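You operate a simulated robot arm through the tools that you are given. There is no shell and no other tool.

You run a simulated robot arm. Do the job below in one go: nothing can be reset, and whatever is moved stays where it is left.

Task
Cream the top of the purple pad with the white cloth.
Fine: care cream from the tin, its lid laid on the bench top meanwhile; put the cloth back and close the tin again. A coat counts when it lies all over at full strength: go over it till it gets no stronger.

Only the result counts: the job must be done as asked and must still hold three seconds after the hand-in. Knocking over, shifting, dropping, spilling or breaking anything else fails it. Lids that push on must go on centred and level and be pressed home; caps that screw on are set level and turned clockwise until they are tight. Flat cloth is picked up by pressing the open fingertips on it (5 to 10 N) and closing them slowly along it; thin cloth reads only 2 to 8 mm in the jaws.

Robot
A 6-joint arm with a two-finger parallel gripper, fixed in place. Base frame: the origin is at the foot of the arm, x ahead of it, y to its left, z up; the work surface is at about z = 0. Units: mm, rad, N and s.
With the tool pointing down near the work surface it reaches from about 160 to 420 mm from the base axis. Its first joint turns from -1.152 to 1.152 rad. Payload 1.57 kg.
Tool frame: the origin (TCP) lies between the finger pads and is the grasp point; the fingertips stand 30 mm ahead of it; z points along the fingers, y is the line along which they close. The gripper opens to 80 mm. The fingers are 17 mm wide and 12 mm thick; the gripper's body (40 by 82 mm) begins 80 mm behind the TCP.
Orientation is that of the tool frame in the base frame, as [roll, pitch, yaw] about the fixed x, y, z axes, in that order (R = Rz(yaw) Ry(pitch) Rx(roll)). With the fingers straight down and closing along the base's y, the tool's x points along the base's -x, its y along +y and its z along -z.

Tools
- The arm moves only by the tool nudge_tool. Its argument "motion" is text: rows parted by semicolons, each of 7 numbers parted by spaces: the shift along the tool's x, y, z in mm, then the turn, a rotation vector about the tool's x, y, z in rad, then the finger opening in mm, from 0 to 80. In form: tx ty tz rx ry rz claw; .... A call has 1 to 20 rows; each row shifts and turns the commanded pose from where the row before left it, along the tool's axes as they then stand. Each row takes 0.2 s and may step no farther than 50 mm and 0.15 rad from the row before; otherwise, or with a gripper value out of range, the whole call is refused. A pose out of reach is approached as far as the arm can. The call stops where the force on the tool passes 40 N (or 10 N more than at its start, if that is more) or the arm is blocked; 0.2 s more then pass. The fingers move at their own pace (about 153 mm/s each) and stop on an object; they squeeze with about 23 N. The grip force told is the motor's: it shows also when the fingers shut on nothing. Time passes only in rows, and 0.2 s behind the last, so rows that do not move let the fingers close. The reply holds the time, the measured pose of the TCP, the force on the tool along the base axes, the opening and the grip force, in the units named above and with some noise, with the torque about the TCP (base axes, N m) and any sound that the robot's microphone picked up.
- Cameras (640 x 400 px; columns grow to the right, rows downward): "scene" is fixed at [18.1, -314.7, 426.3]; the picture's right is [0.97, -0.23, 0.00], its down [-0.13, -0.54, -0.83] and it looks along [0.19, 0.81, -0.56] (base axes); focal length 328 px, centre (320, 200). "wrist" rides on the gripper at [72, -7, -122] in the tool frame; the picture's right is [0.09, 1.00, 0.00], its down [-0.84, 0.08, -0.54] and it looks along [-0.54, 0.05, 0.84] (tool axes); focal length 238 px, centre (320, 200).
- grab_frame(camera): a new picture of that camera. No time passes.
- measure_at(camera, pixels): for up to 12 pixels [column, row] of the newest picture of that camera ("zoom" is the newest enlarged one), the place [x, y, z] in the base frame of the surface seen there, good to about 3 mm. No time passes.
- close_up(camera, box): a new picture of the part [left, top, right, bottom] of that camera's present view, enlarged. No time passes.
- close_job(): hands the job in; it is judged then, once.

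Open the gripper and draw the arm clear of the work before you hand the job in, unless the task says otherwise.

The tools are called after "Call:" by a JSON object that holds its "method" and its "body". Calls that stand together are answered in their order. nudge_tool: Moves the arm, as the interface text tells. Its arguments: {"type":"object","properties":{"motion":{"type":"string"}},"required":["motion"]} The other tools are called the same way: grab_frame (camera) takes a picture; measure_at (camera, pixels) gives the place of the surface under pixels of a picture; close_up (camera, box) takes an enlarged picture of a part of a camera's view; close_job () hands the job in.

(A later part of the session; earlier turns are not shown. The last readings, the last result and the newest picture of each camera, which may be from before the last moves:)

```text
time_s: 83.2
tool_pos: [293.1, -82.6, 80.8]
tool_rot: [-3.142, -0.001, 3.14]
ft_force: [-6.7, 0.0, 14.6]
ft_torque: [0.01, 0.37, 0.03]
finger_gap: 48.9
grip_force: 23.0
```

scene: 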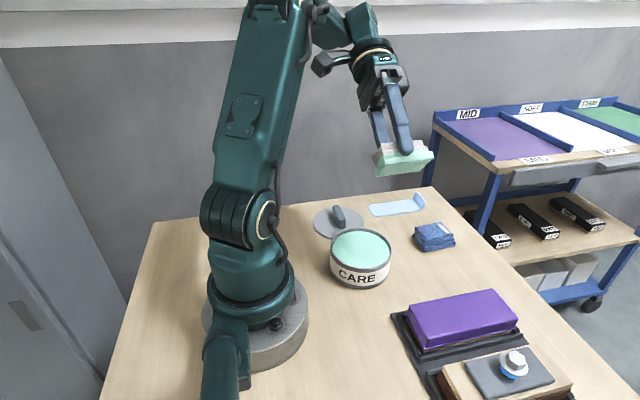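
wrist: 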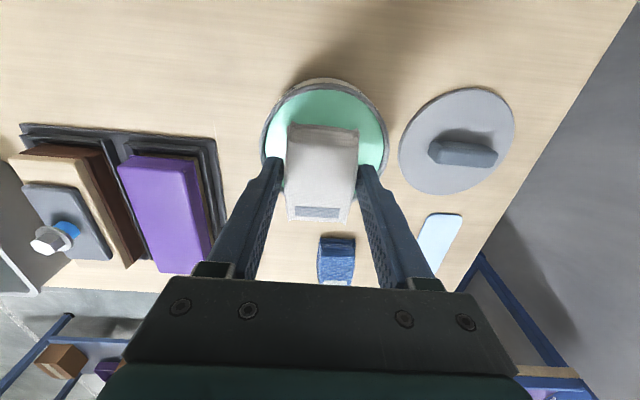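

Steady 15 N. On to x≈318 so the far edge gets covered.

Call:
{"method": "nudge_tool", "body": {"motion": "-5 0 0.1 0 0 0 35; -5 0 0 0 0 0 35; -5 0 0.1 0 0 0 35; -5 0 0 0 0 0 35; -5 0 0.1 0 0 0 35; 0 0 0 0 0 0 35"}}

Call:
{"method": "close_up", "body": {"camera": "scene", "box": [390, 260, 530, 360]}}

```text
time_s: 84.6
tool_pos: [315.4, -83.7, 80.3]
tool_rot: [3.141, 0.001, 3.141]
ft_force: [-0.3, -0.3, 1.7]
ft_torque: [0.01, -0.02, 0.0]
finger_gap: 48.9
grip_force: 23.2
```

```text
4.00 times, centred on (460, 310) of scene
```

zoom: 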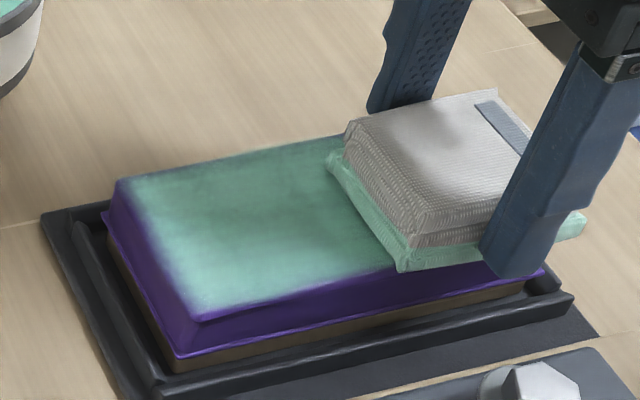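

The coat is broad; purple remains along the base-side edge and thin rims. At the far end I re-press, overlap the end edge a bit, and slide across y.

Call:
{"method": "nudge_tool", "body": {"motion": "0 0 0.4 0 0 0 35; 0 0 0.2 0 0 0 35; -3 0 0 0 0 0 35; 0 0 0 0 0 0 35"}}

```text
time_s: 85.6
tool_pos: [318.6, -83.1, 79.2]
tool_rot: [-3.141, -0.001, -3.14]
ft_force: [-9.4, 0.5, 23.0]
ft_torque: [0.03, 0.23, 0.05]
finger_gap: 49.2
grip_force: 23.4
```

Call:
{"method": "nudge_tool", "body": {"motion": "-2 0 -0.1 0 0 0 35; 0 3 0 0 0 0 35; 0 4 0 0 0 0 35; 0 4 0 0 0 0 35; 0 4 0 0 0 0 35; 0 3 0 0 0 0 35; 0 0 0 0 0 0 35"}}

Call:
{"method": "close_up", "body": {"camera": "scene", "box": [390, 260, 530, 360]}}

```text
time_s: 87.2
tool_pos: [319.7, -65.0, 79.5]
tool_rot: [3.142, 0.002, -3.142]
ft_force: [0.4, 0.1, 1.1]
ft_torque: [0.0, -0.03, 0.01]
finger_gap: 48.9
grip_force: 23.1
```

```text
4.00 times, centred on (460, 310) of scene
```

zoom: 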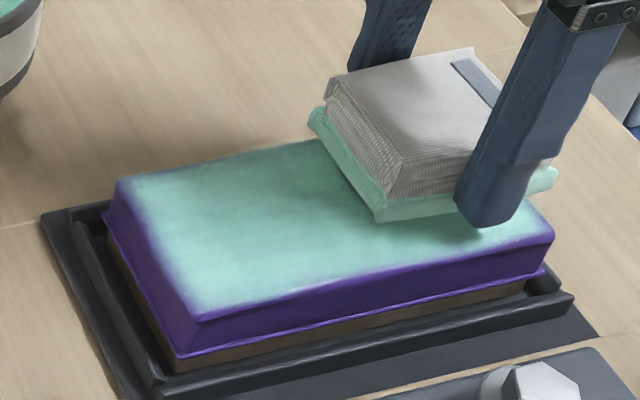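

Now at y −65 at the far end; I re-press and stroke inward along the far-side edge.

Call:
{"method": "nudge_tool", "body": {"motion": "0 0 0.4 0 0 0 35; 0 0 0.2 0 0 0 35; 5 0 0 0 0 0 35; 5 0 0.1 0 0 0 35; 5 0 0 0 0 0 35; 0 0 0 0 0 0 35"}}

```text
time_s: 88.6
tool_pos: [306.0, -64.8, 81.1]
tool_rot: [3.141, 0.0, 3.141]
ft_force: [1.0, -0.2, 1.3]
ft_torque: [-0.01, -0.1, 0.04]
finger_gap: 48.9
grip_force: 22.8
```

Barely touching; press 0.5 mm more and continue inward with slight feed.

Call:
{"method": "nudge_tool", "body": {"motion": "0 0 0.4 0 0 0 35; 5 0 0.1 0 0 0 35; 5 0 0.1 0 0 0 35; 5 0 0 0 0 0 35; 5 0 0.1 0 0 0 35; 0 0 0 0 0 0 35"}}

```text
time_s: 90.0
tool_pos: [285.8, -66.1, 78.9]
tool_rot: [-3.139, 0.004, -3.141]
ft_force: [12.2, -0.4, 24.3]
ft_torque: [0.0, -0.39, 0.01]
finger_gap: 49.0
grip_force: 23.0
```

24 N; keep stroking inward without feed.

Call:
{"method": "nudge_tool", "body": {"motion": "5 0 0 0 0 0 35; 5 0 0 0 0 0 35; 5 0 0 0 0 0 35; 5 0 0 0 0 0 35; 5 0 0 0 0 0 35; 0 0 0 0 0 0 35"}}

```text
time_s: 91.4
tool_pos: [261.0, -63.7, 78.2]
tool_rot: [-3.14, 0.002, -3.141]
ft_force: [10.4, 0.1, 19.5]
ft_torque: [-0.05, -0.33, 0.01]
finger_gap: 49.0
grip_force: 23.4
```

Continue to x≈234 so the base-side edge is overlapped.

Call:
{"method": "nudge_tool", "body": {"motion": "5 0 0 0 0 0 35; 5 0 0 0 0 0 35; 5 0 0 0 0 0 35; 5 0 0 0 0 0 35; 5 0 0 0 0 0 35; 2 0 0 0 0 0 35; 0 0 0 0 0 0 35"}}

Call:
{"method": "close_up", "body": {"camera": "scene", "box": [390, 260, 530, 360]}}

```text
time_s: 93.0
tool_pos: [233.6, -64.9, 78.2]
tool_rot: [-3.14, -0.002, -3.142]
ft_force: [2.4, 1.3, 5.1]
ft_torque: [0.05, -0.21, 0.04]
finger_gap: 49.0
grip_force: 23.1
```

```text
4.00 times, centred on (460, 310) of scene
```

zoom: 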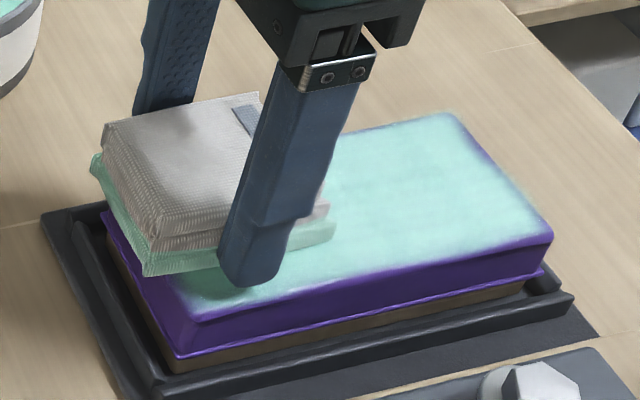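

Now slide across y along the base-side edge to cover it, pressing a bit more.

Call:
{"method": "nudge_tool", "body": {"motion": "0 0 0.3 0 0 0 35; 0 -3 0 0 0 0 35; 0 -4 0 0 0 0 35; 0 -4 0 0 0 0 35; 0 0 0 0 0 0 35"}}

```text
time_s: 94.2
tool_pos: [233.6, -76.4, 78.3]
tool_rot: [3.14, 0.001, -3.141]
ft_force: [1.8, 9.5, 20.2]
ft_torque: [0.4, 0.03, -0.03]
finger_gap: 49.2
grip_force: 23.0
```

Call:
{"method": "nudge_tool", "body": {"motion": "0 -4 0 0 0 0 35; 0 -4 0 0 0 0 35; 0 -2 0 0 0 0 35; 0 0 0 0 0 0 35"}}

Call:
{"method": "close_up", "body": {"camera": "scene", "box": [390, 260, 530, 360]}}

```text
time_s: 95.2
tool_pos: [232.9, -86.2, 77.2]
tool_rot: [-3.14, -0.001, -3.141]
ft_force: [1.3, 6.4, 17.4]
ft_torque: [0.29, -0.02, 0.04]
finger_gap: 48.8
grip_force: 22.9
```

```text
4.00 times, centred on (460, 310) of scene
```

zoom: 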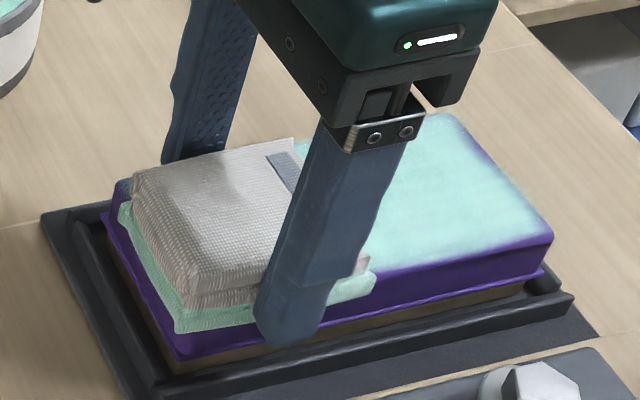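

Good contact. Stroke outward along the near-side edge at y≈−86.

Call:
{"method": "nudge_tool", "body": {"motion": "-5 0 0 0 0 0 35; -5 0 0 0 0 0 35; -5 0 0.1 0 0 0 35; -5 0 0 0 0 0 35; -5 0 0.1 0 0 0 35; -5 0 0 0 0 0 35; 0 0 0 0 0 0 35"}}

```text
time_s: 96.8
tool_pos: [262.6, -86.9, 78.7]
tool_rot: [-3.141, 0.001, -3.141]
ft_force: [-3.5, -0.6, 7.0]
ft_torque: [-0.01, 0.33, 0.02]
finger_gap: 49.1
grip_force: 23.3
```

Here I re-grip higher again, the cloth resting on the pad.

Call:
{"method": "nudge_tool", "body": {"motion": "0 0 0 0 0 0 50; 0 0 0 0 0 0 56; 0 0 -3 0 0 0 56; 0 0 -2 0 0 0 56; 0 0 0 0 0 0 52; 0 0 0 0 0 0 48; 0 0 0 0 0 0 44; 0 0 0 0 0 0 35; 0 0 0 0 0 0 35"}}

Call:
{"method": "nudge_tool", "body": {"motion": "0 0 0.4 0 0 0 35; 0 0 0.3 0 0 0 35; 0 0 0 0 0 0 35"}}

```text
time_s: 98.8
tool_pos: [262.7, -87.5, 82.9]
tool_rot: [-3.139, 0.001, -3.141]
ft_force: [-0.5, 0.0, 0.6]
ft_torque: [-0.01, 0.04, -0.01]
finger_gap: 48.9
grip_force: 22.7
```

```text
time_s: 99.6
tool_pos: [262.6, -86.7, 82.9]
tool_rot: [-3.139, 0.002, -3.141]
ft_force: [-1.2, 0.6, 12.0]
ft_torque: [0.08, 0.1, 0.02]
finger_gap: 49.0
grip_force: 23.2
```

12 N; stroke outward along y≈−86.

Call:
{"method": "nudge_tool", "body": {"motion": "-5 0 0.2 0 0 0 35; -5 0 0.1 0 0 0 35; -5 0 0 0 0 0 35; -5 0 0.1 0 0 0 35; -5 0 0 0 0 0 35; 0 0 0 0 0 0 35"}}

```text
time_s: 101.0
tool_pos: [289.2, -86.4, 81.9]
tool_rot: [-3.141, 0.0, 3.141]
ft_force: [-10.6, -2.2, 21.0]
ft_torque: [-0.05, 0.26, -0.04]
finger_gap: 49.1
grip_force: 23.2
```

Call:
{"method": "nudge_tool", "body": {"motion": "-5 0 0 0 0 0 35; -5 0 0 0 0 0 35; -5 0 0.1 0 0 0 35; -5 0 0 0 0 0 35; -5 0 0.1 0 0 0 35; -5 0 0.1 0 0 0 35; 0 0 0 0 0 0 35"}}

```text
time_s: 102.6
tool_pos: [318.5, -86.4, 81.5]
tool_rot: [-3.141, 0.0, 3.141]
ft_force: [0.6, -1.0, 0.0]
ft_torque: [0.0, -0.01, 0.02]
finger_gap: 48.7
grip_force: 22.4
```

At the far end contact faded; re-press, overlap the end by a few mm, then slide across y.

Call:
{"method": "nudge_tool", "body": {"motion": "-3 0 0.5 0 0 0 35; 0 0 0.3 0 0 0 35; 0 0 0 0 0 0 35"}}

```text
time_s: 103.4
tool_pos: [322.0, -86.2, 80.7]
tool_rot: [3.14, 0.0, 3.14]
ft_force: [-4.4, 2.3, 13.9]
ft_torque: [0.17, 0.2, -0.01]
finger_gap: 49.1
grip_force: 23.7
```

Call:
{"method": "nudge_tool", "body": {"motion": "-1 2 0.2 0 0 0 35; 0 4 0.1 0 0 0 35; 0 4 0 0 0 0 35; 0 4 0.1 0 0 0 35; 0 4 0 0 0 0 35; 0 4 0.1 0 0 0 35; 0 0 0 0 0 0 35"}}

Call:
{"method": "close_up", "body": {"camera": "scene", "box": [390, 260, 530, 360]}}

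```text
time_s: 105.0
tool_pos: [322.3, -65.2, 79.1]
tool_rot: [-3.141, 0.001, -3.14]
ft_force: [0.5, -9.9, 23.7]
ft_torque: [-0.36, 0.05, 0.02]
finger_gap: 48.9
grip_force: 23.0
```

```text
4.00 times, centred on (460, 310) of scene
```

zoom: 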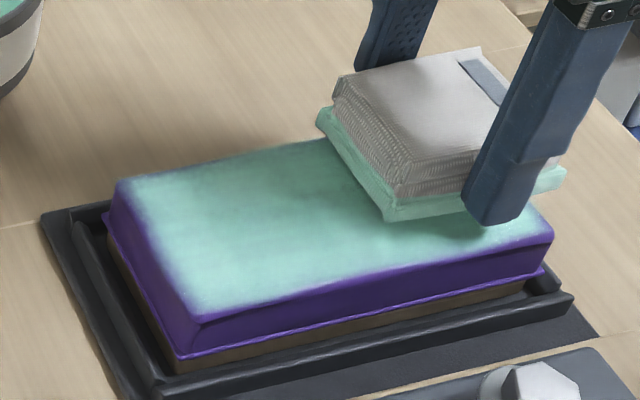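

Good. I lift and move aside to inspect the whole coat and the cloth.

Call:
{"method": "nudge_tool", "body": {"motion": "0 0 -10 0 0 0 35; 0 0 -30 0 0 0 35; 0 0 -30 0 0 0 35; 0 40 0 0 0 0 35; 0 45 0 0 0 0 35; 0 0 0 0 0 0 35"}}

Call:
{"method": "close_up", "body": {"camera": "scene", "box": [390, 270, 530, 360]}}

Call:
{"method": "grab_frame", "body": {"camera": "wrist"}}

Call:
{"method": "close_up", "body": {"camera": "wrist", "box": [120, 0, 300, 180]}}

```text
time_s: 106.4
tool_pos: [321.2, 22.7, 150.4]
tool_rot: [-3.141, 0.001, -3.14]
ft_force: [-0.3, 0.5, -0.1]
ft_torque: [0.0, -0.02, 0.0]
finger_gap: 48.9
grip_force: 22.8
```

```text
4.44 times, centred on (460, 315) of scene
```

zoom: 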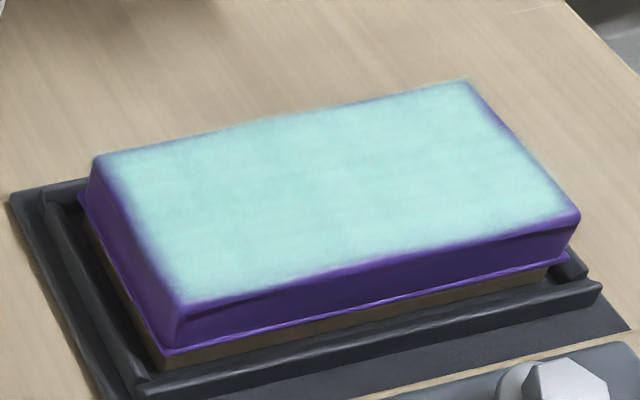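

```text
taken
```

wrist: 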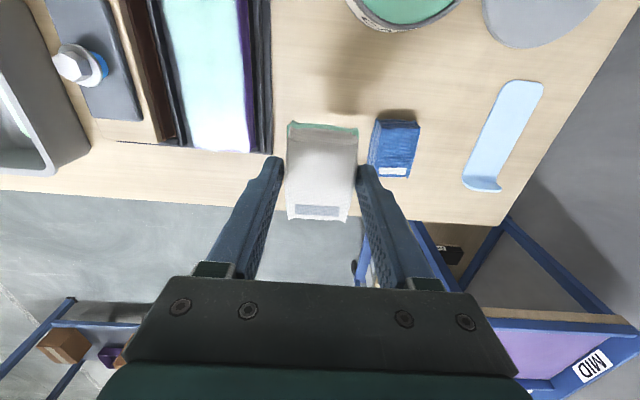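

```text
2.22 times, centred on (210, 90) of wrist
```

zoom: 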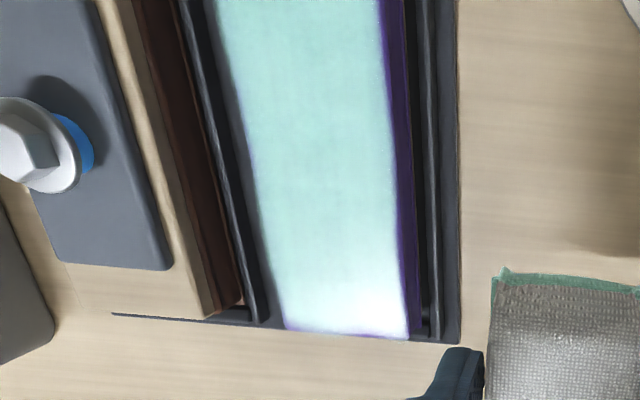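

The coat is nearly complete with thin purple rims, mostly at the base-side edge and the long edges. I'll reload and do a second full round; first I check how the cloth sits in the jaws now.

Call:
{"method": "measure_at", "body": {"camera": "wrist", "pixels": [[290, 126], [324, 128], [356, 131], [290, 136], [356, 140], [288, 216], [345, 220], [322, 170], [288, 124], [357, 129]]}}

Call:
{"method": "close_up", "body": {"camera": "scene", "box": [420, 170, 520, 260]}}

```text
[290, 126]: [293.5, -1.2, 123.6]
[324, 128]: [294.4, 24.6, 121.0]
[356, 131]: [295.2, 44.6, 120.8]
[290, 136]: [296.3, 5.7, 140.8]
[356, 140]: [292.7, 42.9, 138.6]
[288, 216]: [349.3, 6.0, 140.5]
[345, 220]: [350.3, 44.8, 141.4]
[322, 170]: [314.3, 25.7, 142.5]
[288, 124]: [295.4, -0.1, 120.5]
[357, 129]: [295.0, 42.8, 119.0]
```

```text
4.44 times, centred on (470, 215) of scene
```

zoom: 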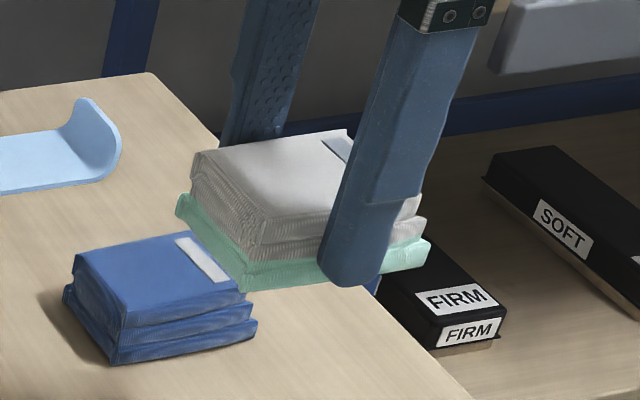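

Cloth sits the same relative to the TCP. I go back to the tin at (176.5,74) for a reload, lowering to just above the rim.

Call:
{"method": "nudge_tool", "body": {"motion": "29 10 0 0 0 0 35; 29 10 0 0 0 0 35; 29 10 0 0 0 0 35; 29 11 0 0 0 0 35; 28.5 10 0 0 0 0 35; 0 0 20 0 0 0 35; 0 0 20 0 0 0 35; 0 0 15 0 0 0 35; 0 0 0 0 0 0 35"}}

Call:
{"method": "close_up", "body": {"camera": "scene", "box": [325, 215, 395, 275]}}

Call:
{"method": "measure_at", "body": {"camera": "zoom", "pixels": [[127, 220], [320, 358], [420, 343], [527, 230], [515, 190], [465, 135]]}}

```text
time_s: 108.4
tool_pos: [177.4, 71.9, 95.4]
tool_rot: [3.141, -0.001, -3.14]
ft_force: [-0.5, -0.5, -0.8]
ft_torque: [-0.01, 0.02, -0.02]
finger_gap: 49.0
grip_force: 23.2
```

```text
6.67 times, centred on (360, 245) of scene
```

zoom: 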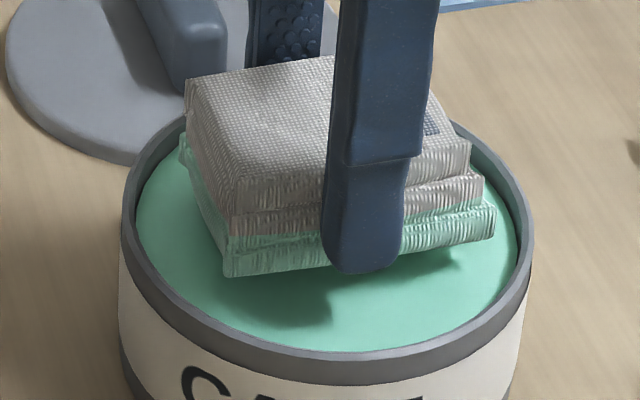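

```text
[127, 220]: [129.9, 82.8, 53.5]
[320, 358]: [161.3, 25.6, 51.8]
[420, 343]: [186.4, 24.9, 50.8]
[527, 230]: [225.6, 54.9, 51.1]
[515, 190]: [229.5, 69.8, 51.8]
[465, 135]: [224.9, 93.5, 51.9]
```

Same picture as last time before the trim; I shift 2 mm toward the base and lower into the cream.

Call:
{"method": "nudge_tool", "body": {"motion": "2 0 2 0 0 0 35; 0 0 3 0 0 0 35; 0 0 2 0 0 0 35; 0 0 0 0 0 0 35"}}

Call:
{"method": "close_up", "body": {"camera": "scene", "box": [325, 215, 395, 275]}}

```text
time_s: 109.4
tool_pos: [175.4, 71.4, 89.6]
tool_rot: [3.141, 0.001, 3.141]
ft_force: [0.4, -0.2, -0.8]
ft_torque: [-0.03, 0.0, 0.0]
finger_gap: 49.2
grip_force: 22.7
```

```text
6.67 times, centred on (360, 245) of scene
```

zoom: 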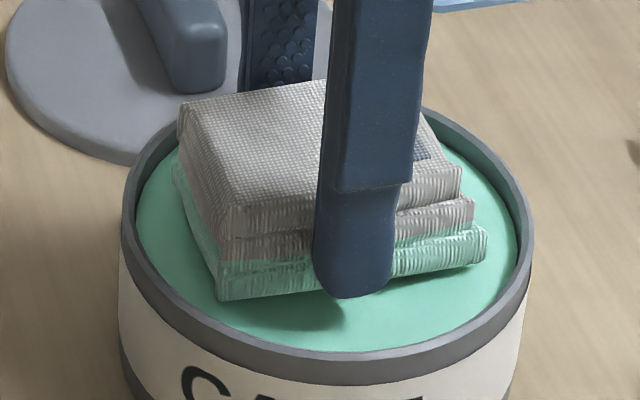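

Inside the rim as before. Lower by small steps to contact.

Call:
{"method": "nudge_tool", "body": {"motion": "0 0 1.5 0 0 0 35; 0 0 1 0 0 0 35; 0 0 1 0 0 0 35; 0 0 0 0 0 0 35"}}

```text
time_s: 110.4
tool_pos: [174.2, 71.5, 84.9]
tool_rot: [-3.141, -0.001, -3.141]
ft_force: [-0.1, 0.0, -1.4]
ft_torque: [0.0, -0.04, -0.02]
finger_gap: 48.9
grip_force: 23.1
```

Call:
{"method": "nudge_tool", "body": {"motion": "0 0 0.7 0 0 0 35; 0 0 0.7 0 0 0 35; 0 0 0 0 0 0 35"}}

```text
time_s: 111.2
tool_pos: [175.1, 72.4, 83.6]
tool_rot: [3.14, 0.001, -3.141]
ft_force: [-4.8, -3.9, 27.5]
ft_torque: [-0.14, -0.05, 0.0]
finger_gap: 49.0
grip_force: 22.9
```

Flat cream contact (27 N). Hold, lift and return to the pad's base end at about (234,−76).

Call:
{"method": "nudge_tool", "body": {"motion": "0 0 -0.4 0 0 0 35; 0 0 0 0 0 0 35; 0 0 -4 0 0 0 35; 0 0 -15 0 0 0 35; 0 0 -30 0 0 0 35; -12 -30 0 0 0 0 35; -12 -30 0 0 0 0 35; -12 -30 0 0 0 0 35; -12 -29 0 0 0 0 35; -12 -28 0 0 0 0 35; 0 0 20 0 0 0 35; 0 0 20 0 0 0 35; 0 0 7 0 0 0 35; 0 0 0 0 0 0 35"}}

Call:
{"method": "close_up", "body": {"camera": "scene", "box": [390, 260, 530, 360]}}

```text
time_s: 114.2
tool_pos: [235.1, -74.2, 85.3]
tool_rot: [-3.141, 0.0, -3.141]
ft_force: [0.0, 0.6, -0.4]
ft_torque: [0.02, 0.0, 0.02]
finger_gap: 48.7
grip_force: 22.8
```

```text
4.00 times, centred on (460, 310) of scene
```

zoom: 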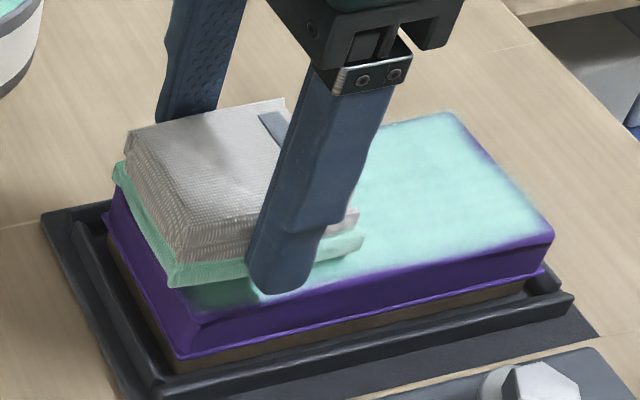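

I shift to the far-side corner of the base end (233,−66) and lower to contact.

Call:
{"method": "nudge_tool", "body": {"motion": "2 8 1.5 0 0 0 35; 0 0 1 0 0 0 35; 0 0 1 0 0 0 35; 0 0 0.7 0 0 0 35; 0 0 0 0 0 0 35"}}

```text
time_s: 115.4
tool_pos: [233.4, -66.4, 81.8]
tool_rot: [-3.141, 0.0, 3.142]
ft_force: [-0.2, 0.3, -0.9]
ft_torque: [0.04, 0.04, -0.01]
finger_gap: 48.9
grip_force: 22.4
```

Call:
{"method": "nudge_tool", "body": {"motion": "0 0 0.6 0 0 0 35; 0 0 0.6 0 0 0 35; 0 0 0 0 0 0 35"}}

```text
time_s: 116.2
tool_pos: [234.9, -66.7, 81.4]
tool_rot: [-3.139, 0.002, -3.14]
ft_force: [-2.7, 0.7, 14.4]
ft_torque: [0.0, -0.01, -0.01]
finger_gap: 49.2
grip_force: 22.2
```

Contact 14 N. Slide across y along the base-side edge to y≈−86.

Call:
{"method": "nudge_tool", "body": {"motion": "2 -2 0.2 0 0 0 35; 0 -4 0 0 0 0 35; 0 -4 0.1 0 0 0 35; 0 -4 0 0 0 0 35; 0 -4 0.1 0 0 0 35; 0 -3 0 0 0 0 35; 0 0 0 0 0 0 35"}}

```text
time_s: 117.8
tool_pos: [230.2, -89.1, 80.2]
tool_rot: [3.141, 0.001, 3.141]
ft_force: [0.4, 12.3, 26.3]
ft_torque: [0.46, -0.06, 0.08]
finger_gap: 48.9
grip_force: 23.2
```

Good force 26 N. Now stroke outward along the near edge y≈−87.

Call:
{"method": "nudge_tool", "body": {"motion": "-4 1 -0.1 0 0 0 35; -5 0 0 0 0 0 35; -5 0 0 0 0 0 35; -5 0 0.1 0 0 0 35; -5 0 0 0 0 0 35; -5 0 0.1 0 0 0 35; 0 0 0 0 0 0 35"}}

```text
time_s: 119.4
tool_pos: [259.8, -87.2, 80.0]
tool_rot: [-3.141, -0.001, 3.141]
ft_force: [-0.7, -0.3, 0.4]
ft_torque: [0.03, 0.0, -0.02]
finger_gap: 48.8
grip_force: 22.8
```

Contact lost; step back 15 mm with more pressure and repeat.

Call:
{"method": "nudge_tool", "body": {"motion": "5 0 0.3 0 0 0 35; 5 0 0.3 0 0 0 35; 5 0 0 0 0 0 35; 0 0 0 0 0 0 35"}}

```text
time_s: 120.4
tool_pos: [245.9, -87.3, 79.8]
tool_rot: [-3.14, 0.001, 3.141]
ft_force: [1.7, 0.0, 2.8]
ft_torque: [-0.04, 0.01, 0.01]
finger_gap: 49.2
grip_force: 22.3
```

Call:
{"method": "nudge_tool", "body": {"motion": "0 0 0.4 0 0 0 35; -5 0 0.1 0 0 0 35; -5 0 0.1 0 0 0 35; -5 0 0.1 0 0 0 35; -5 0 0.1 0 0 0 35; 0 0 0 0 0 0 35"}}

```text
time_s: 121.8
tool_pos: [266.3, -88.4, 77.5]
tool_rot: [-3.141, -0.002, -3.138]
ft_force: [-11.1, 0.1, 24.0]
ft_torque: [0.02, 0.28, 0.03]
finger_gap: 49.0
grip_force: 22.9
```

24 N. Continue outward along the near edge.

Call:
{"method": "nudge_tool", "body": {"motion": "-5 0 0 0 0 0 35; -5 0 0 0 0 0 35; -5 0 0.1 0 0 0 35; -5 0 0 0 0 0 35; -5 0 0.1 0 0 0 35; 0 0 0 0 0 0 35"}}

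```text
time_s: 123.2
tool_pos: [292.2, -87.2, 78.3]
tool_rot: [3.141, 0.002, -3.141]
ft_force: [1.1, -1.3, -0.2]
ft_torque: [0.03, 0.01, -0.01]
finger_gap: 49.0
grip_force: 23.1
```

Contact faded; I re-grip the cloth higher here as it rests on the pad, then press and go on.

Call:
{"method": "nudge_tool", "body": {"motion": "0 0 0.4 0 0 0 35; 0 0 0 0 0 0 50; 0 0 0 0 0 0 56; 0 0 -3 0 0 0 56; 0 0 -2.5 0 0 0 56; 0 0 0 0 0 0 52; 0 0 0 0 0 0 48; 0 0 0 0 0 0 44; 0 0 0 0 0 0 35; 0 0 0 0 0 0 35"}}

Call:
{"method": "close_up", "body": {"camera": "scene", "box": [390, 260, 530, 360]}}

Call:
{"method": "nudge_tool", "body": {"motion": "0 0 0.5 0 0 0 35; 0 0 0.3 0 0 0 35; 0 0 0 0 0 0 35"}}

```text
time_s: 125.4
tool_pos: [290.5, -87.6, 82.4]
tool_rot: [3.14, 0.0, 3.14]
ft_force: [-0.7, -0.7, -0.5]
ft_torque: [-0.01, 0.01, 0.0]
finger_gap: 49.2
grip_force: 23.3
```

```text
4.00 times, centred on (460, 310) of scene
```

zoom: 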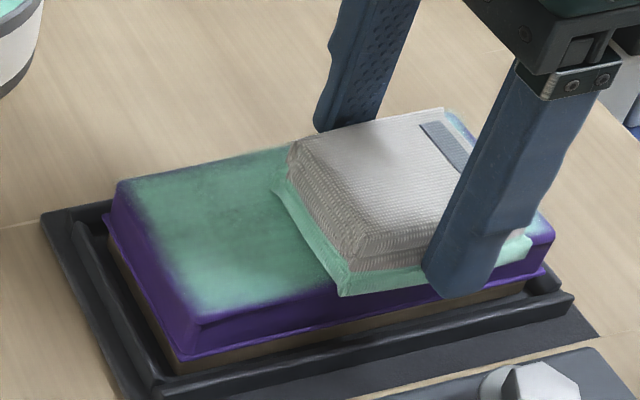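

```text
time_s: 126.2
tool_pos: [292.6, -86.9, 82.5]
tool_rot: [3.14, 0.002, 3.142]
ft_force: [-5.4, 2.3, 22.1]
ft_torque: [0.23, 0.25, 0.01]
finger_gap: 49.1
grip_force: 22.8
```

22 N. Stroke outward to the far end.

Call:
{"method": "nudge_tool", "body": {"motion": "-5 0 0 0 0 0 35; -5 0 0.1 0 0 0 35; -5 0 0 0 0 0 35; -5 0 0.1 0 0 0 35; -5 0 0.1 0 0 0 35; -5 0 0.1 0 0 0 35; 0 0 0 0 0 0 35"}}

```text
time_s: 127.8
tool_pos: [321.0, -87.3, 83.3]
tool_rot: [-3.14, 0.0, 3.14]
ft_force: [-1.1, -0.5, 2.8]
ft_torque: [-0.05, 0.07, -0.02]
finger_gap: 48.8
grip_force: 22.9
```

Re-press and slide across the far end in y.

Call:
{"method": "nudge_tool", "body": {"motion": "-2 0 0.5 0 0 0 35; 0 3 0.2 0 0 0 35; 0 4 0.1 0 0 0 35; 0 4 0.1 0 0 0 35; 0 0 0 0 0 0 35"}}

```text
time_s: 129.0
tool_pos: [323.8, -77.8, 82.5]
tool_rot: [-3.136, 0.005, -3.14]
ft_force: [-0.1, -12.3, 27.4]
ft_torque: [-0.39, 0.14, 0.03]
finger_gap: 49.1
grip_force: 23.3
```

Call:
{"method": "nudge_tool", "body": {"motion": "0 4 0 0 0 0 35; 0 4 0 0 0 0 35; 0 4 0 0 0 0 35; 0 2 0 0 0 0 35; 0 0 0 0 0 0 35"}}

```text
time_s: 130.2
tool_pos: [322.4, -63.2, 81.6]
tool_rot: [-3.138, -0.001, -3.14]
ft_force: [-0.3, -11.5, 23.9]
ft_torque: [-0.39, -0.08, 0.02]
finger_gap: 49.1
grip_force: 22.2
```

Good. Stroke inward along the far-side edge at y≈−64.

Call:
{"method": "nudge_tool", "body": {"motion": "5 0 0 0 0 0 35; 5 0 0 0 0 0 35; 5 0 0 0 0 0 35; 5 0 0.1 0 0 0 35; 5 0 0 0 0 0 35; 0 0 0 0 0 0 35"}}

```text
time_s: 131.6
tool_pos: [295.5, -61.4, 80.2]
tool_rot: [3.141, 0.001, 3.141]
ft_force: [6.2, 1.1, 11.5]
ft_torque: [0.04, -0.38, -0.03]
finger_gap: 49.2
grip_force: 23.0
```

Call:
{"method": "nudge_tool", "body": {"motion": "5 0 0.2 0 0 0 35; 5 0 0.1 0 0 0 35; 5 -1 0 0 0 0 35; 5 0 0.1 0 0 0 35; 5 0 0 0 0 0 35; 0 0 0 0 0 0 35"}}

```text
time_s: 133.0
tool_pos: [273.4, -63.8, 81.9]
tool_rot: [-3.14, 0.002, 3.141]
ft_force: [8.3, 0.9, 19.3]
ft_torque: [0.04, -0.18, 0.02]
finger_gap: 48.9
grip_force: 23.6
```

Call:
{"method": "nudge_tool", "body": {"motion": "5 0 0 0 0 0 35; 5 0 0.1 0 0 0 35; 5 0 0 0 0 0 35; 5 0 0.1 0 0 0 35; 5 0 0 0 0 0 35; 5 0 0.1 0 0 0 35; 0 0 0 0 0 0 35"}}

```text
time_s: 134.6
tool_pos: [241.9, -63.2, 80.6]
tool_rot: [-3.141, -0.001, 3.141]
ft_force: [4.8, 0.3, 7.9]
ft_torque: [-0.01, -0.25, 0.05]
finger_gap: 49.1
grip_force: 22.6
```

Over the base end: go to x≈231, press and slide across y.

Call:
{"method": "nudge_tool", "body": {"motion": "5 0 0.3 0 0 0 35; 5 0 0.1 0 0 0 35; 0 -4 0 0 0 0 35; 0 -4 0 0 0 0 35; 0 0 0 0 0 0 35"}}

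```text
time_s: 135.8
tool_pos: [231.5, -70.7, 81.7]
tool_rot: [3.14, -0.001, 3.14]
ft_force: [-2.5, 11.0, 21.7]
ft_torque: [0.4, -0.05, 0.06]
finger_gap: 48.8
grip_force: 22.8
```

Call:
{"method": "nudge_tool", "body": {"motion": "0 -4 0 0 0 0 35; 0 -4 0 0 0 0 35; 0 -4 0 0 0 0 35; 0 -4 0 0 0 0 35; 0 0 0 0 0 0 35"}}

```text
time_s: 137.0
tool_pos: [234.1, -87.2, 79.6]
tool_rot: [3.141, 0.002, -3.139]
ft_force: [1.7, 11.1, 23.7]
ft_torque: [0.38, -0.07, 0.07]
finger_gap: 48.8
grip_force: 23.1
```

Now lift and move aside for inspection.

Call:
{"method": "nudge_tool", "body": {"motion": "0 0 -10 0 0 0 35; 0 0 -30 0 0 0 35; 0 0 -30 0 0 0 35; 0 40 0 0 0 0 35; 0 45 0 0 0 0 35; -20 20 0 0 0 0 35; -20 0 0 0 0 0 35; 0 0 0 0 0 0 35"}}

Call:
{"method": "close_up", "body": {"camera": "scene", "box": [390, 270, 530, 360]}}

Call:
{"method": "grab_frame", "body": {"camera": "wrist"}}

Call:
{"method": "close_up", "body": {"camera": "wrist", "box": [120, 20, 300, 200]}}

```text
time_s: 138.8
tool_pos: [271.9, 17.0, 150.0]
tool_rot: [3.141, -0.002, -3.14]
ft_force: [0.5, -0.4, -0.3]
ft_torque: [0.03, -0.03, 0.01]
finger_gap: 49.2
grip_force: 22.9
```

```text
4.44 times, centred on (460, 315) of scene
```

zoom: 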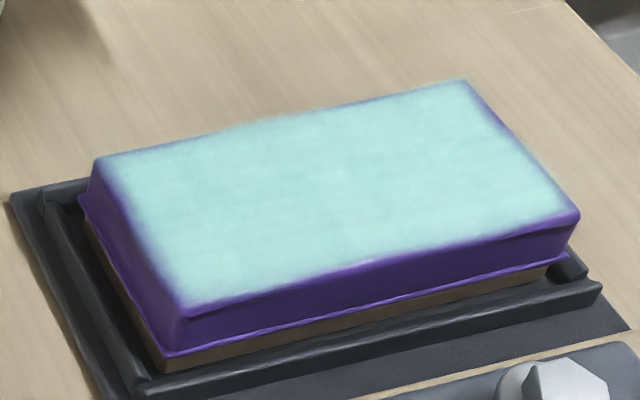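

```text
taken
```

wrist: 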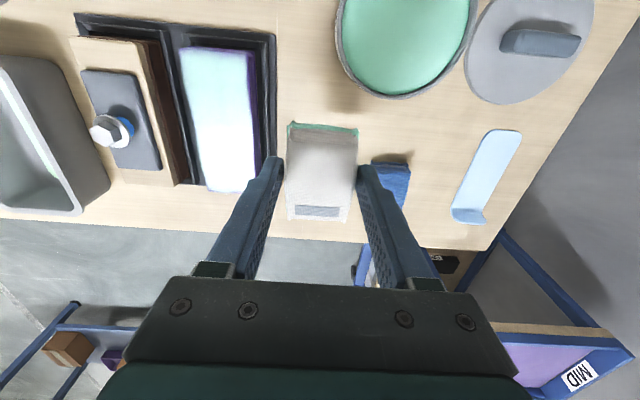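

```text
2.22 times, centred on (210, 110) of wrist
```

zoom: 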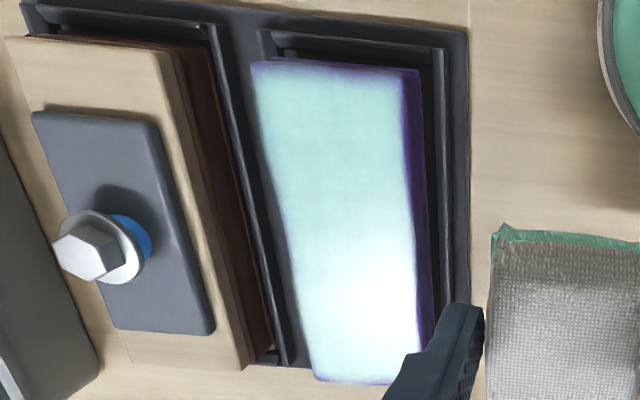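

The coat looks even; the rim fade hasn't changed between rounds. I zoom in on the edges and centre to judge whether anything is still weaker.

Call:
{"method": "close_up", "body": {"camera": "scene", "box": [405, 295, 465, 345]}}

Call:
{"method": "close_up", "body": {"camera": "scene", "box": [460, 285, 520, 335]}}

Call:
{"method": "measure_at", "body": {"camera": "zoom", "pixels": [[350, 50], [420, 100], [550, 230], [300, 60], [500, 260], [300, 330]]}}

```text
8.00 times, centred on (435, 320) of scene
```

zoom: 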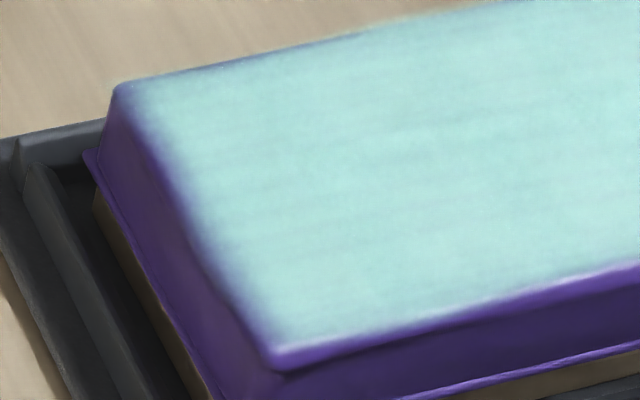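

```text
8.00 times, centred on (490, 310) of scene
```

zoom: 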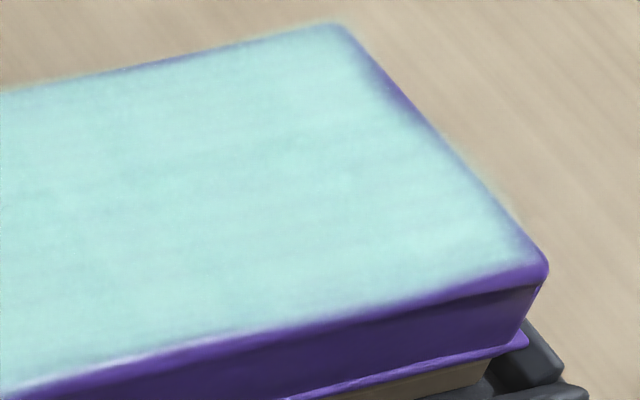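

```text
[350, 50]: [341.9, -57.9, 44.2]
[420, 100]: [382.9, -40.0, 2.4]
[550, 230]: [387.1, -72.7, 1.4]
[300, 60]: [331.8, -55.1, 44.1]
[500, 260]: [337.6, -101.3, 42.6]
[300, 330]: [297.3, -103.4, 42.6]
```

Coverage is even, but the base-side edge fade is a bit wider than the far end. I do another round with more overhang there, starting at (224,−66).

Call:
{"method": "nudge_tool", "body": {"motion": "0 -40 0 0 0 0 35; 24 -42 0 0 0 0 35; 24 0 20 0 0 0 35; 0 0 30 0 0 0 35; 0 0 12 0 0 0 35; 0 0 3 0 0 0 35; 0 0 0 0 0 0 35"}}

Call:
{"method": "close_up", "body": {"camera": "scene", "box": [380, 260, 520, 360]}}

```text
time_s: 140.4
tool_pos: [225.0, -64.3, 84.6]
tool_rot: [-3.141, -0.001, -3.142]
ft_force: [-0.6, -0.2, -0.6]
ft_torque: [0.01, 0.03, 0.03]
finger_gap: 49.1
grip_force: 23.5
```

```text
4.00 times, centred on (450, 310) of scene
```

zoom: 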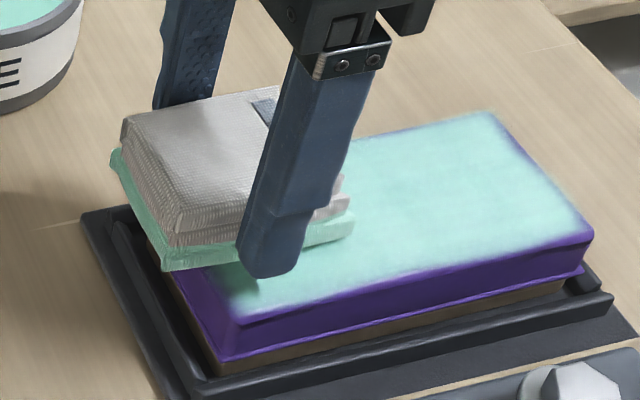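

Lower to contact here.

Call:
{"method": "nudge_tool", "body": {"motion": "0 0 1 0 0 0 35; 0 0 1 0 0 0 35; 0 0 0.7 0 0 0 35; 0 0 0 0 0 0 35"}}

```text
time_s: 141.4
tool_pos: [225.3, -64.2, 82.3]
tool_rot: [-3.141, 0.001, -3.141]
ft_force: [0.0, -0.1, -0.1]
ft_torque: [0.0, 0.02, -0.02]
finger_gap: 48.9
grip_force: 23.0
```

Call:
{"method": "nudge_tool", "body": {"motion": "0 0 0.6 0 0 0 35; 0 0 0.6 0 0 0 35; 0 0 0 0 0 0 35"}}

```text
time_s: 142.2
tool_pos: [224.7, -65.5, 82.2]
tool_rot: [3.141, -0.001, 3.141]
ft_force: [-0.1, -0.5, -0.8]
ft_torque: [0.01, 0.0, 0.0]
finger_gap: 48.9
grip_force: 23.2
```

Call:
{"method": "nudge_tool", "body": {"motion": "0 0 0.6 0 0 0 35; 0 0 0.6 0 0 0 35; 0 0 0 0 0 0 35"}}

```text
time_s: 143.0
tool_pos: [224.5, -64.7, 80.6]
tool_rot: [-3.141, 0.004, 3.141]
ft_force: [-4.8, 5.6, 23.1]
ft_torque: [0.09, 0.04, 0.05]
finger_gap: 49.1
grip_force: 23.0
```

Contact 23 N; slide across y along the base edge.

Call:
{"method": "nudge_tool", "body": {"motion": "0 -3 0 0 0 0 35; 0 -4 0 0 0 0 35; 0 -4 0 0 0 0 35; 0 -4 0 0 0 0 35; 0 -4 0 0 0 0 35; 0 -3 0 0 0 0 35; 0 0 0 0 0 0 35"}}

```text
time_s: 144.6
tool_pos: [224.4, -85.7, 80.0]
tool_rot: [3.141, 0.0, -3.138]
ft_force: [-0.5, 11.0, 25.5]
ft_torque: [0.47, -0.08, 0.1]
finger_gap: 48.9
grip_force: 23.1
```

Well pressed throughout. Now outward along y≈−88 with feed.

Call:
{"method": "nudge_tool", "body": {"motion": "-4 -2 0 0 0 0 35; -5 0 0 0 0 0 35; -5 0 0 0 0 0 35; -5 0 0.1 0 0 0 35; -5 0 0.1 0 0 0 35; -5 0 0.1 0 0 0 35; 0 0 0 0 0 0 35"}}

Call:
{"method": "close_up", "body": {"camera": "scene", "box": [390, 270, 530, 360]}}

```text
time_s: 146.2
tool_pos: [253.7, -89.1, 80.1]
tool_rot: [3.141, -0.002, 3.142]
ft_force: [-0.3, 0.0, -0.9]
ft_torque: [0.03, -0.03, -0.03]
finger_gap: 48.9
grip_force: 23.2
```

```text
4.44 times, centred on (460, 315) of scene
```

zoom: 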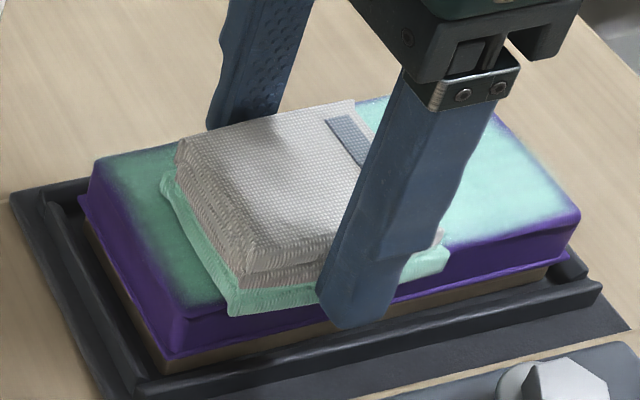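

The base-edge fade is unchanged, so that's the rim's rounding. Re-press and continue along the near edge.

Call:
{"method": "nudge_tool", "body": {"motion": "5 0 0.4 0 0 0 35; 5 0 0.4 0 0 0 35; 0 0 0 0 0 0 35"}}

```text
time_s: 147.0
tool_pos: [244.2, -88.9, 80.5]
tool_rot: [-3.14, 0.004, -3.14]
ft_force: [7.8, 0.2, 17.1]
ft_torque: [0.13, 0.21, -0.06]
finger_gap: 49.1
grip_force: 23.0
```

Call:
{"method": "nudge_tool", "body": {"motion": "-5 0 0.1 0 0 0 35; -5 0 0.1 0 0 0 35; -5 0 0.1 0 0 0 35; -5 0 0.1 0 0 0 35; 0 0 0 0 0 0 35"}}

```text
time_s: 148.2
tool_pos: [261.9, -88.6, 78.8]
tool_rot: [-3.141, -0.001, -3.141]
ft_force: [-10.2, 0.7, 21.2]
ft_torque: [0.08, 0.51, 0.04]
finger_gap: 49.2
grip_force: 23.1
```

Call:
{"method": "nudge_tool", "body": {"motion": "-5 0 0.1 0 0 0 35; -5 0 0 0 0 0 35; -5 0 0.1 0 0 0 35; -5 0 0.1 0 0 0 35; -5 0 0.1 0 0 0 35; 0 0 0 0 0 0 35"}}

```text
time_s: 149.6
tool_pos: [289.1, -88.4, 78.0]
tool_rot: [3.141, 0.0, 3.141]
ft_force: [-5.1, 0.9, 10.9]
ft_torque: [0.01, 0.12, 0.0]
finger_gap: 49.1
grip_force: 23.3
```

Call:
{"method": "nudge_tool", "body": {"motion": "-5 0 0.2 0 0 0 35; -5 0 0.1 0 0 0 35; -5 0 0.1 0 0 0 35; -5 0 0.1 0 0 0 35; -5 0 0.1 0 0 0 35; -5 0 0.1 0 0 0 35; -5 0 0.1 0 0 0 35; 0 0 0 0 0 0 35"}}

```text
time_s: 151.4
tool_pos: [324.4, -89.4, 77.3]
tool_rot: [-3.141, 0.001, 3.141]
ft_force: [-10.8, 1.0, 19.8]
ft_torque: [0.05, 0.25, 0.08]
finger_gap: 49.2
grip_force: 23.0
```

Solid 20 N all along. I re-grip higher here, then slide across the far end.

Call:
{"method": "nudge_tool", "body": {"motion": "0 0 -0.3 0 0 0 35; 0 0 0 0 0 0 50; 0 0 0 0 0 0 56; 0 0 -3 0 0 0 56; 0 0 -2.5 0 0 0 56; 0 0 0 0 0 0 52; 0 0 0 0 0 0 48; 0 0 0 0 0 0 44; 0 0 0 0 0 0 35; 0 0 0 0 0 0 35"}}

Call:
{"method": "nudge_tool", "body": {"motion": "0 0 0.5 0 0 0 35; 0 0 0.3 0 0 0 35; 0 0 0 0 0 0 35"}}

```text
time_s: 153.6
tool_pos: [323.9, -88.8, 83.2]
tool_rot: [-3.141, 0.0, 3.141]
ft_force: [-0.2, 0.6, 1.4]
ft_torque: [-0.01, 0.03, 0.01]
finger_gap: 48.9
grip_force: 22.7
```

```text
time_s: 154.4
tool_pos: [324.5, -88.4, 83.4]
tool_rot: [-3.14, 0.001, -3.142]
ft_force: [-5.1, 0.7, 19.6]
ft_torque: [0.11, 0.28, 0.01]
finger_gap: 49.1
grip_force: 23.1
```

Call:
{"method": "nudge_tool", "body": {"motion": "0 4 0.1 0 0 0 35; 0 4 0 0 0 0 35; 0 4 0.1 0 0 0 35; 0 4 0 0 0 0 35; 0 4 0 0 0 0 35; 0 4 0 0 0 0 35; 0 2 0 0 0 0 35; 0 0 0 0 0 0 35"}}

```text
time_s: 156.2
tool_pos: [325.1, -63.1, 81.8]
tool_rot: [-3.138, 0.0, -3.141]
ft_force: [-1.0, -12.4, 24.0]
ft_torque: [-0.4, -0.01, 0.03]
finger_gap: 48.9
grip_force: 23.5
```

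Now inward along the far-side edge.

Call:
{"method": "nudge_tool", "body": {"motion": "5 0 0 0 0 0 35; 5 0 0.1 0 0 0 35; 5 0 0.1 0 0 0 35; 5 0 0.1 0 0 0 35; 5 0 0.1 0 0 0 35; 5 0 0.1 0 0 0 35; 0 0 0 0 0 0 35"}}

```text
time_s: 157.8
tool_pos: [293.6, -62.1, 83.5]
tool_rot: [-3.141, 0.003, -3.139]
ft_force: [10.2, -2.3, 23.8]
ft_torque: [-0.07, -0.34, 0.04]
finger_gap: 49.2
grip_force: 23.0
```

Call:
{"method": "nudge_tool", "body": {"motion": "5 0 0 0 0 0 35; 5 0 0 0 0 0 35; 5 0 0.1 0 0 0 35; 5 0 0 0 0 0 35; 5 0 0.1 0 0 0 35; 5 0 0 0 0 0 35; 5 0 0.1 0 0 0 35; 0 0 0 0 0 0 35"}}

```text
time_s: 159.6
tool_pos: [258.4, -61.9, 82.2]
tool_rot: [-3.141, 0.002, -3.141]
ft_force: [9.5, 1.1, 18.0]
ft_torque: [-0.02, -0.52, 0.02]
finger_gap: 48.9
grip_force: 23.1
```

Call:
{"method": "nudge_tool", "body": {"motion": "5 0 0 0 0 0 35; 5 0 0.1 0 0 0 35; 5 0 0 0 0 0 35; 5 0 0.1 0 0 0 35; 5 0 0 0 0 0 35; 5 0 0 0 0 0 35; 3 -4 0 0 0 0 35; 0 -4 0 0 0 0 35; 0 -4 0 0 0 0 35; 0 0 0 0 0 0 35"}}

```text
time_s: 161.8
tool_pos: [224.8, -74.4, 81.2]
tool_rot: [-3.141, 0.001, 3.141]
ft_force: [-2.4, 9.3, 16.7]
ft_torque: [0.33, 0.0, 0.04]
finger_gap: 49.0
grip_force: 23.4
```

Finally a middle stroke outward at y≈−76.

Call:
{"method": "nudge_tool", "body": {"motion": "-5 -2 0.2 0 0 0 35; -5 0 0.2 0 0 0 35; -5 0 0.1 0 0 0 35; -5 0 0.1 0 0 0 35; -5 0 0.1 0 0 0 35; -5 0 0.1 0 0 0 35; -5 0 0.1 0 0 0 35; 0 0 0 0 0 0 35"}}

```text
time_s: 163.6
tool_pos: [260.0, -77.6, 82.5]
tool_rot: [-3.141, 0.001, 3.14]
ft_force: [0.5, -0.1, -0.1]
ft_torque: [0.02, 0.0, 0.0]
finger_gap: 49.1
grip_force: 23.1
```

Call:
{"method": "nudge_tool", "body": {"motion": "0 0 0.5 0 0 0 35; 0 0 0.3 0 0 0 35; -5 0 0.1 0 0 0 35; -5 0 0.1 0 0 0 35; -5 0 0.1 0 0 0 35; -5 0 0.1 0 0 0 35; -5 0 0.1 0 0 0 35; 0 0 0 0 0 0 35"}}

```text
time_s: 165.4
tool_pos: [283.8, -76.0, 77.8]
tool_rot: [-3.141, 0.0, -3.141]
ft_force: [-8.3, -1.7, 18.0]
ft_torque: [-0.09, 0.23, -0.02]
finger_gap: 48.8
grip_force: 23.1
```

Call:
{"method": "nudge_tool", "body": {"motion": "-5 0 0.1 0 0 0 35; -5 0 0 0 0 0 35; -5 0 0.1 0 0 0 35; -5 0 0 0 0 0 35; -5 0 0.1 0 0 0 35; -5 0 0 0 0 0 35; -5 0 0 0 0 0 35; 0 0 0 0 0 0 35"}}

Call:
{"method": "nudge_tool", "body": {"motion": "0 0 -10 0 0 0 35; 0 0 -30 0 0 0 35; 0 0 -30 0 0 0 35; 0 40 0 0 0 0 35; 0 45 0 0 0 0 35; 0 20 0 0 0 0 35; 0 0 0 0 0 0 35"}}

Call:
{"method": "close_up", "body": {"camera": "scene", "box": [390, 270, 530, 360]}}

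Call:
{"method": "close_up", "body": {"camera": "scene", "box": [405, 295, 465, 345]}}

Call:
{"method": "grab_frame", "body": {"camera": "wrist"}}

```text
time_s: 167.2
tool_pos: [321.2, -77.2, 78.5]
tool_rot: [-3.142, -0.001, -3.141]
ft_force: [0.4, 0.6, 0.1]
ft_torque: [-0.01, 0.0, 0.0]
finger_gap: 48.9
grip_force: 23.8
```

```text
time_s: 168.8
tool_pos: [320.6, 29.4, 148.6]
tool_rot: [-3.141, -0.001, 3.141]
ft_force: [-0.7, 0.2, -0.3]
ft_torque: [0.0, -0.01, 0.02]
finger_gap: 49.1
grip_force: 23.1
```

```text
4.44 times, centred on (460, 315) of scene
```

zoom: 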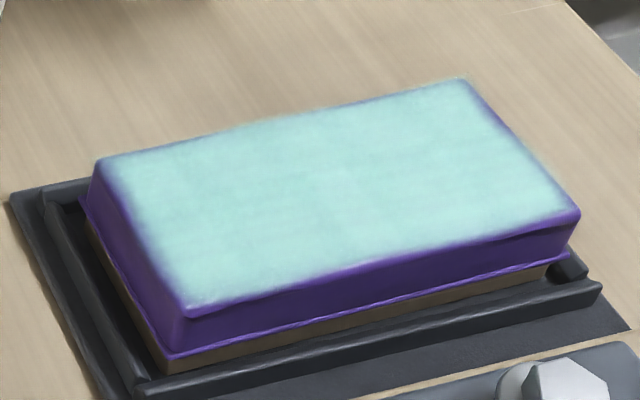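

```text
8.00 times, centred on (435, 320) of scene
```

zoom: 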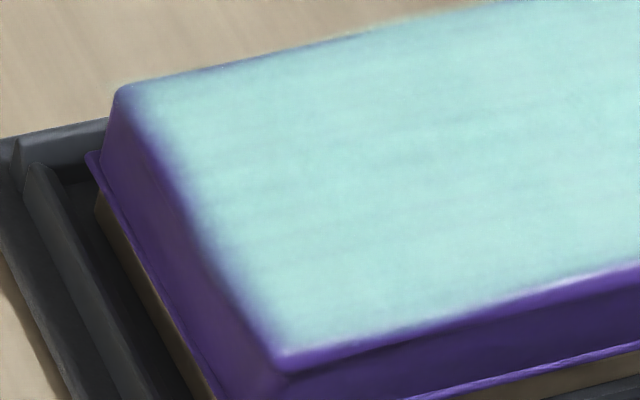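

```text
taken
```

wrist: 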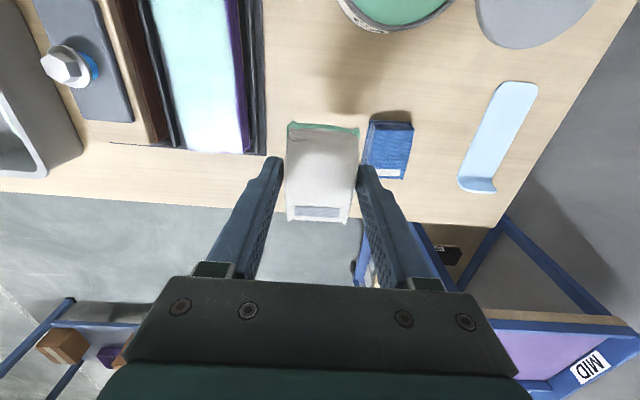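

A third round made no difference, so the coat is at full strength. Now I return the cloth; first I measure its offset in the jaws.

Call:
{"method": "measure_at", "body": {"camera": "wrist", "pixels": [[292, 137], [355, 140], [288, 216], [345, 220], [322, 170], [322, 140], [318, 219], [287, 180], [352, 180]]}}

Call:
{"method": "close_up", "body": {"camera": "scene", "box": [410, 160, 520, 270]}}

```text
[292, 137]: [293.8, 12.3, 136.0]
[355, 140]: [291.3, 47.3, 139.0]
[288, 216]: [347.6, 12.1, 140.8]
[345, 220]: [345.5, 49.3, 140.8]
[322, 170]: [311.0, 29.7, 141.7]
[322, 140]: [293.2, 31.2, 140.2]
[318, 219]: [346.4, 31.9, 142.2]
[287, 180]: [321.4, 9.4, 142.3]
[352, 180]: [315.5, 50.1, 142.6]
```

```text
3.64 times, centred on (465, 215) of scene
```

zoom: 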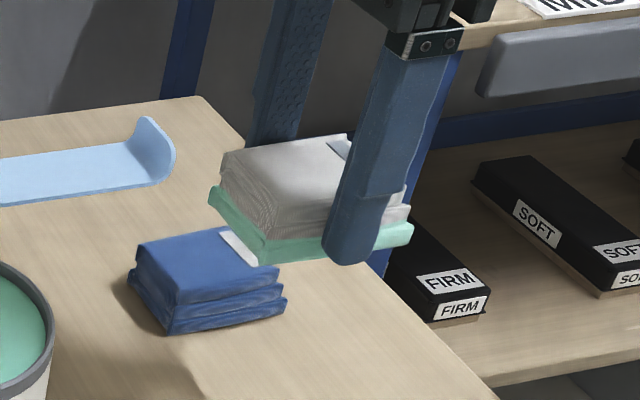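

Cloth is centred on the TCP; I bring it to its home (328.5,23) and lower toward the bench.

Call:
{"method": "nudge_tool", "body": {"motion": "-8 -6.4 0 0 0 0 35; 0 0 30 0 0 0 35; 0 0 30 0 0 0 35; 0 0 25 0 0 0 35; 0 0 15 0 0 0 35; 0 0 5 0 0 0 35; 0 0 0 0 0 0 35"}}

Call:
{"method": "close_up", "body": {"camera": "scene", "box": [400, 190, 520, 300]}}

```text
time_s: 170.4
tool_pos: [329.4, 22.1, 44.0]
tool_rot: [3.141, 0.0, -3.141]
ft_force: [0.4, -0.1, -0.6]
ft_torque: [-0.01, 0.01, -0.02]
finger_gap: 48.9
grip_force: 22.5
```

```text
3.64 times, centred on (460, 245) of scene
```

zoom: 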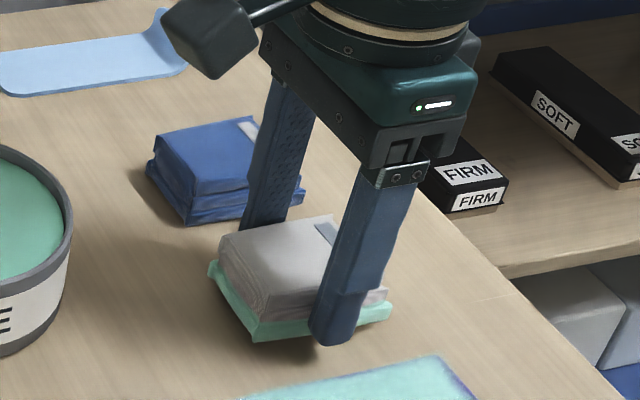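

Just above the bench, at its old spot. Lower to contact.

Call:
{"method": "nudge_tool", "body": {"motion": "0 0 2 0 0 0 35; 0 0 2 0 0 0 35; 0 0 1 0 0 0 35; 0 0 0 0 0 0 35"}}

```text
time_s: 171.4
tool_pos: [329.5, 22.7, 37.9]
tool_rot: [-3.141, 0.0, 3.141]
ft_force: [0.0, 0.1, 0.0]
ft_torque: [0.0, 0.01, -0.01]
finger_gap: 49.1
grip_force: 23.1
```

Call:
{"method": "nudge_tool", "body": {"motion": "0 0 1 0 0 0 35; 0 0 0.7 0 0 0 35; 0 0 0 0 0 0 35"}}

```text
time_s: 172.2
tool_pos: [330.1, 21.5, 38.1]
tool_rot: [3.141, 0.0, 3.141]
ft_force: [-0.2, -0.2, -0.2]
ft_torque: [0.0, 0.04, -0.01]
finger_gap: 49.1
grip_force: 23.2
```

Call:
{"method": "nudge_tool", "body": {"motion": "0 0 0.7 0 0 0 35; 0 0 0.7 0 0 0 35; 0 0 0.7 0 0 0 35; 0 0 0 0 0 0 35"}}

Call:
{"method": "close_up", "body": {"camera": "scene", "box": [430, 240, 500, 300]}}

```text
time_s: 173.2
tool_pos: [330.2, 21.8, 36.5]
tool_rot: [3.142, 0.003, -3.139]
ft_force: [-2.9, 2.4, 26.9]
ft_torque: [0.05, 0.07, 0.01]
finger_gap: 49.1
grip_force: 23.0
```

```text
6.67 times, centred on (465, 270) of scene
```

zoom: 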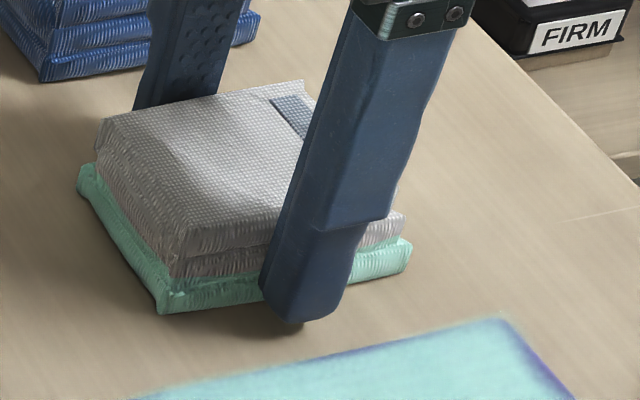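

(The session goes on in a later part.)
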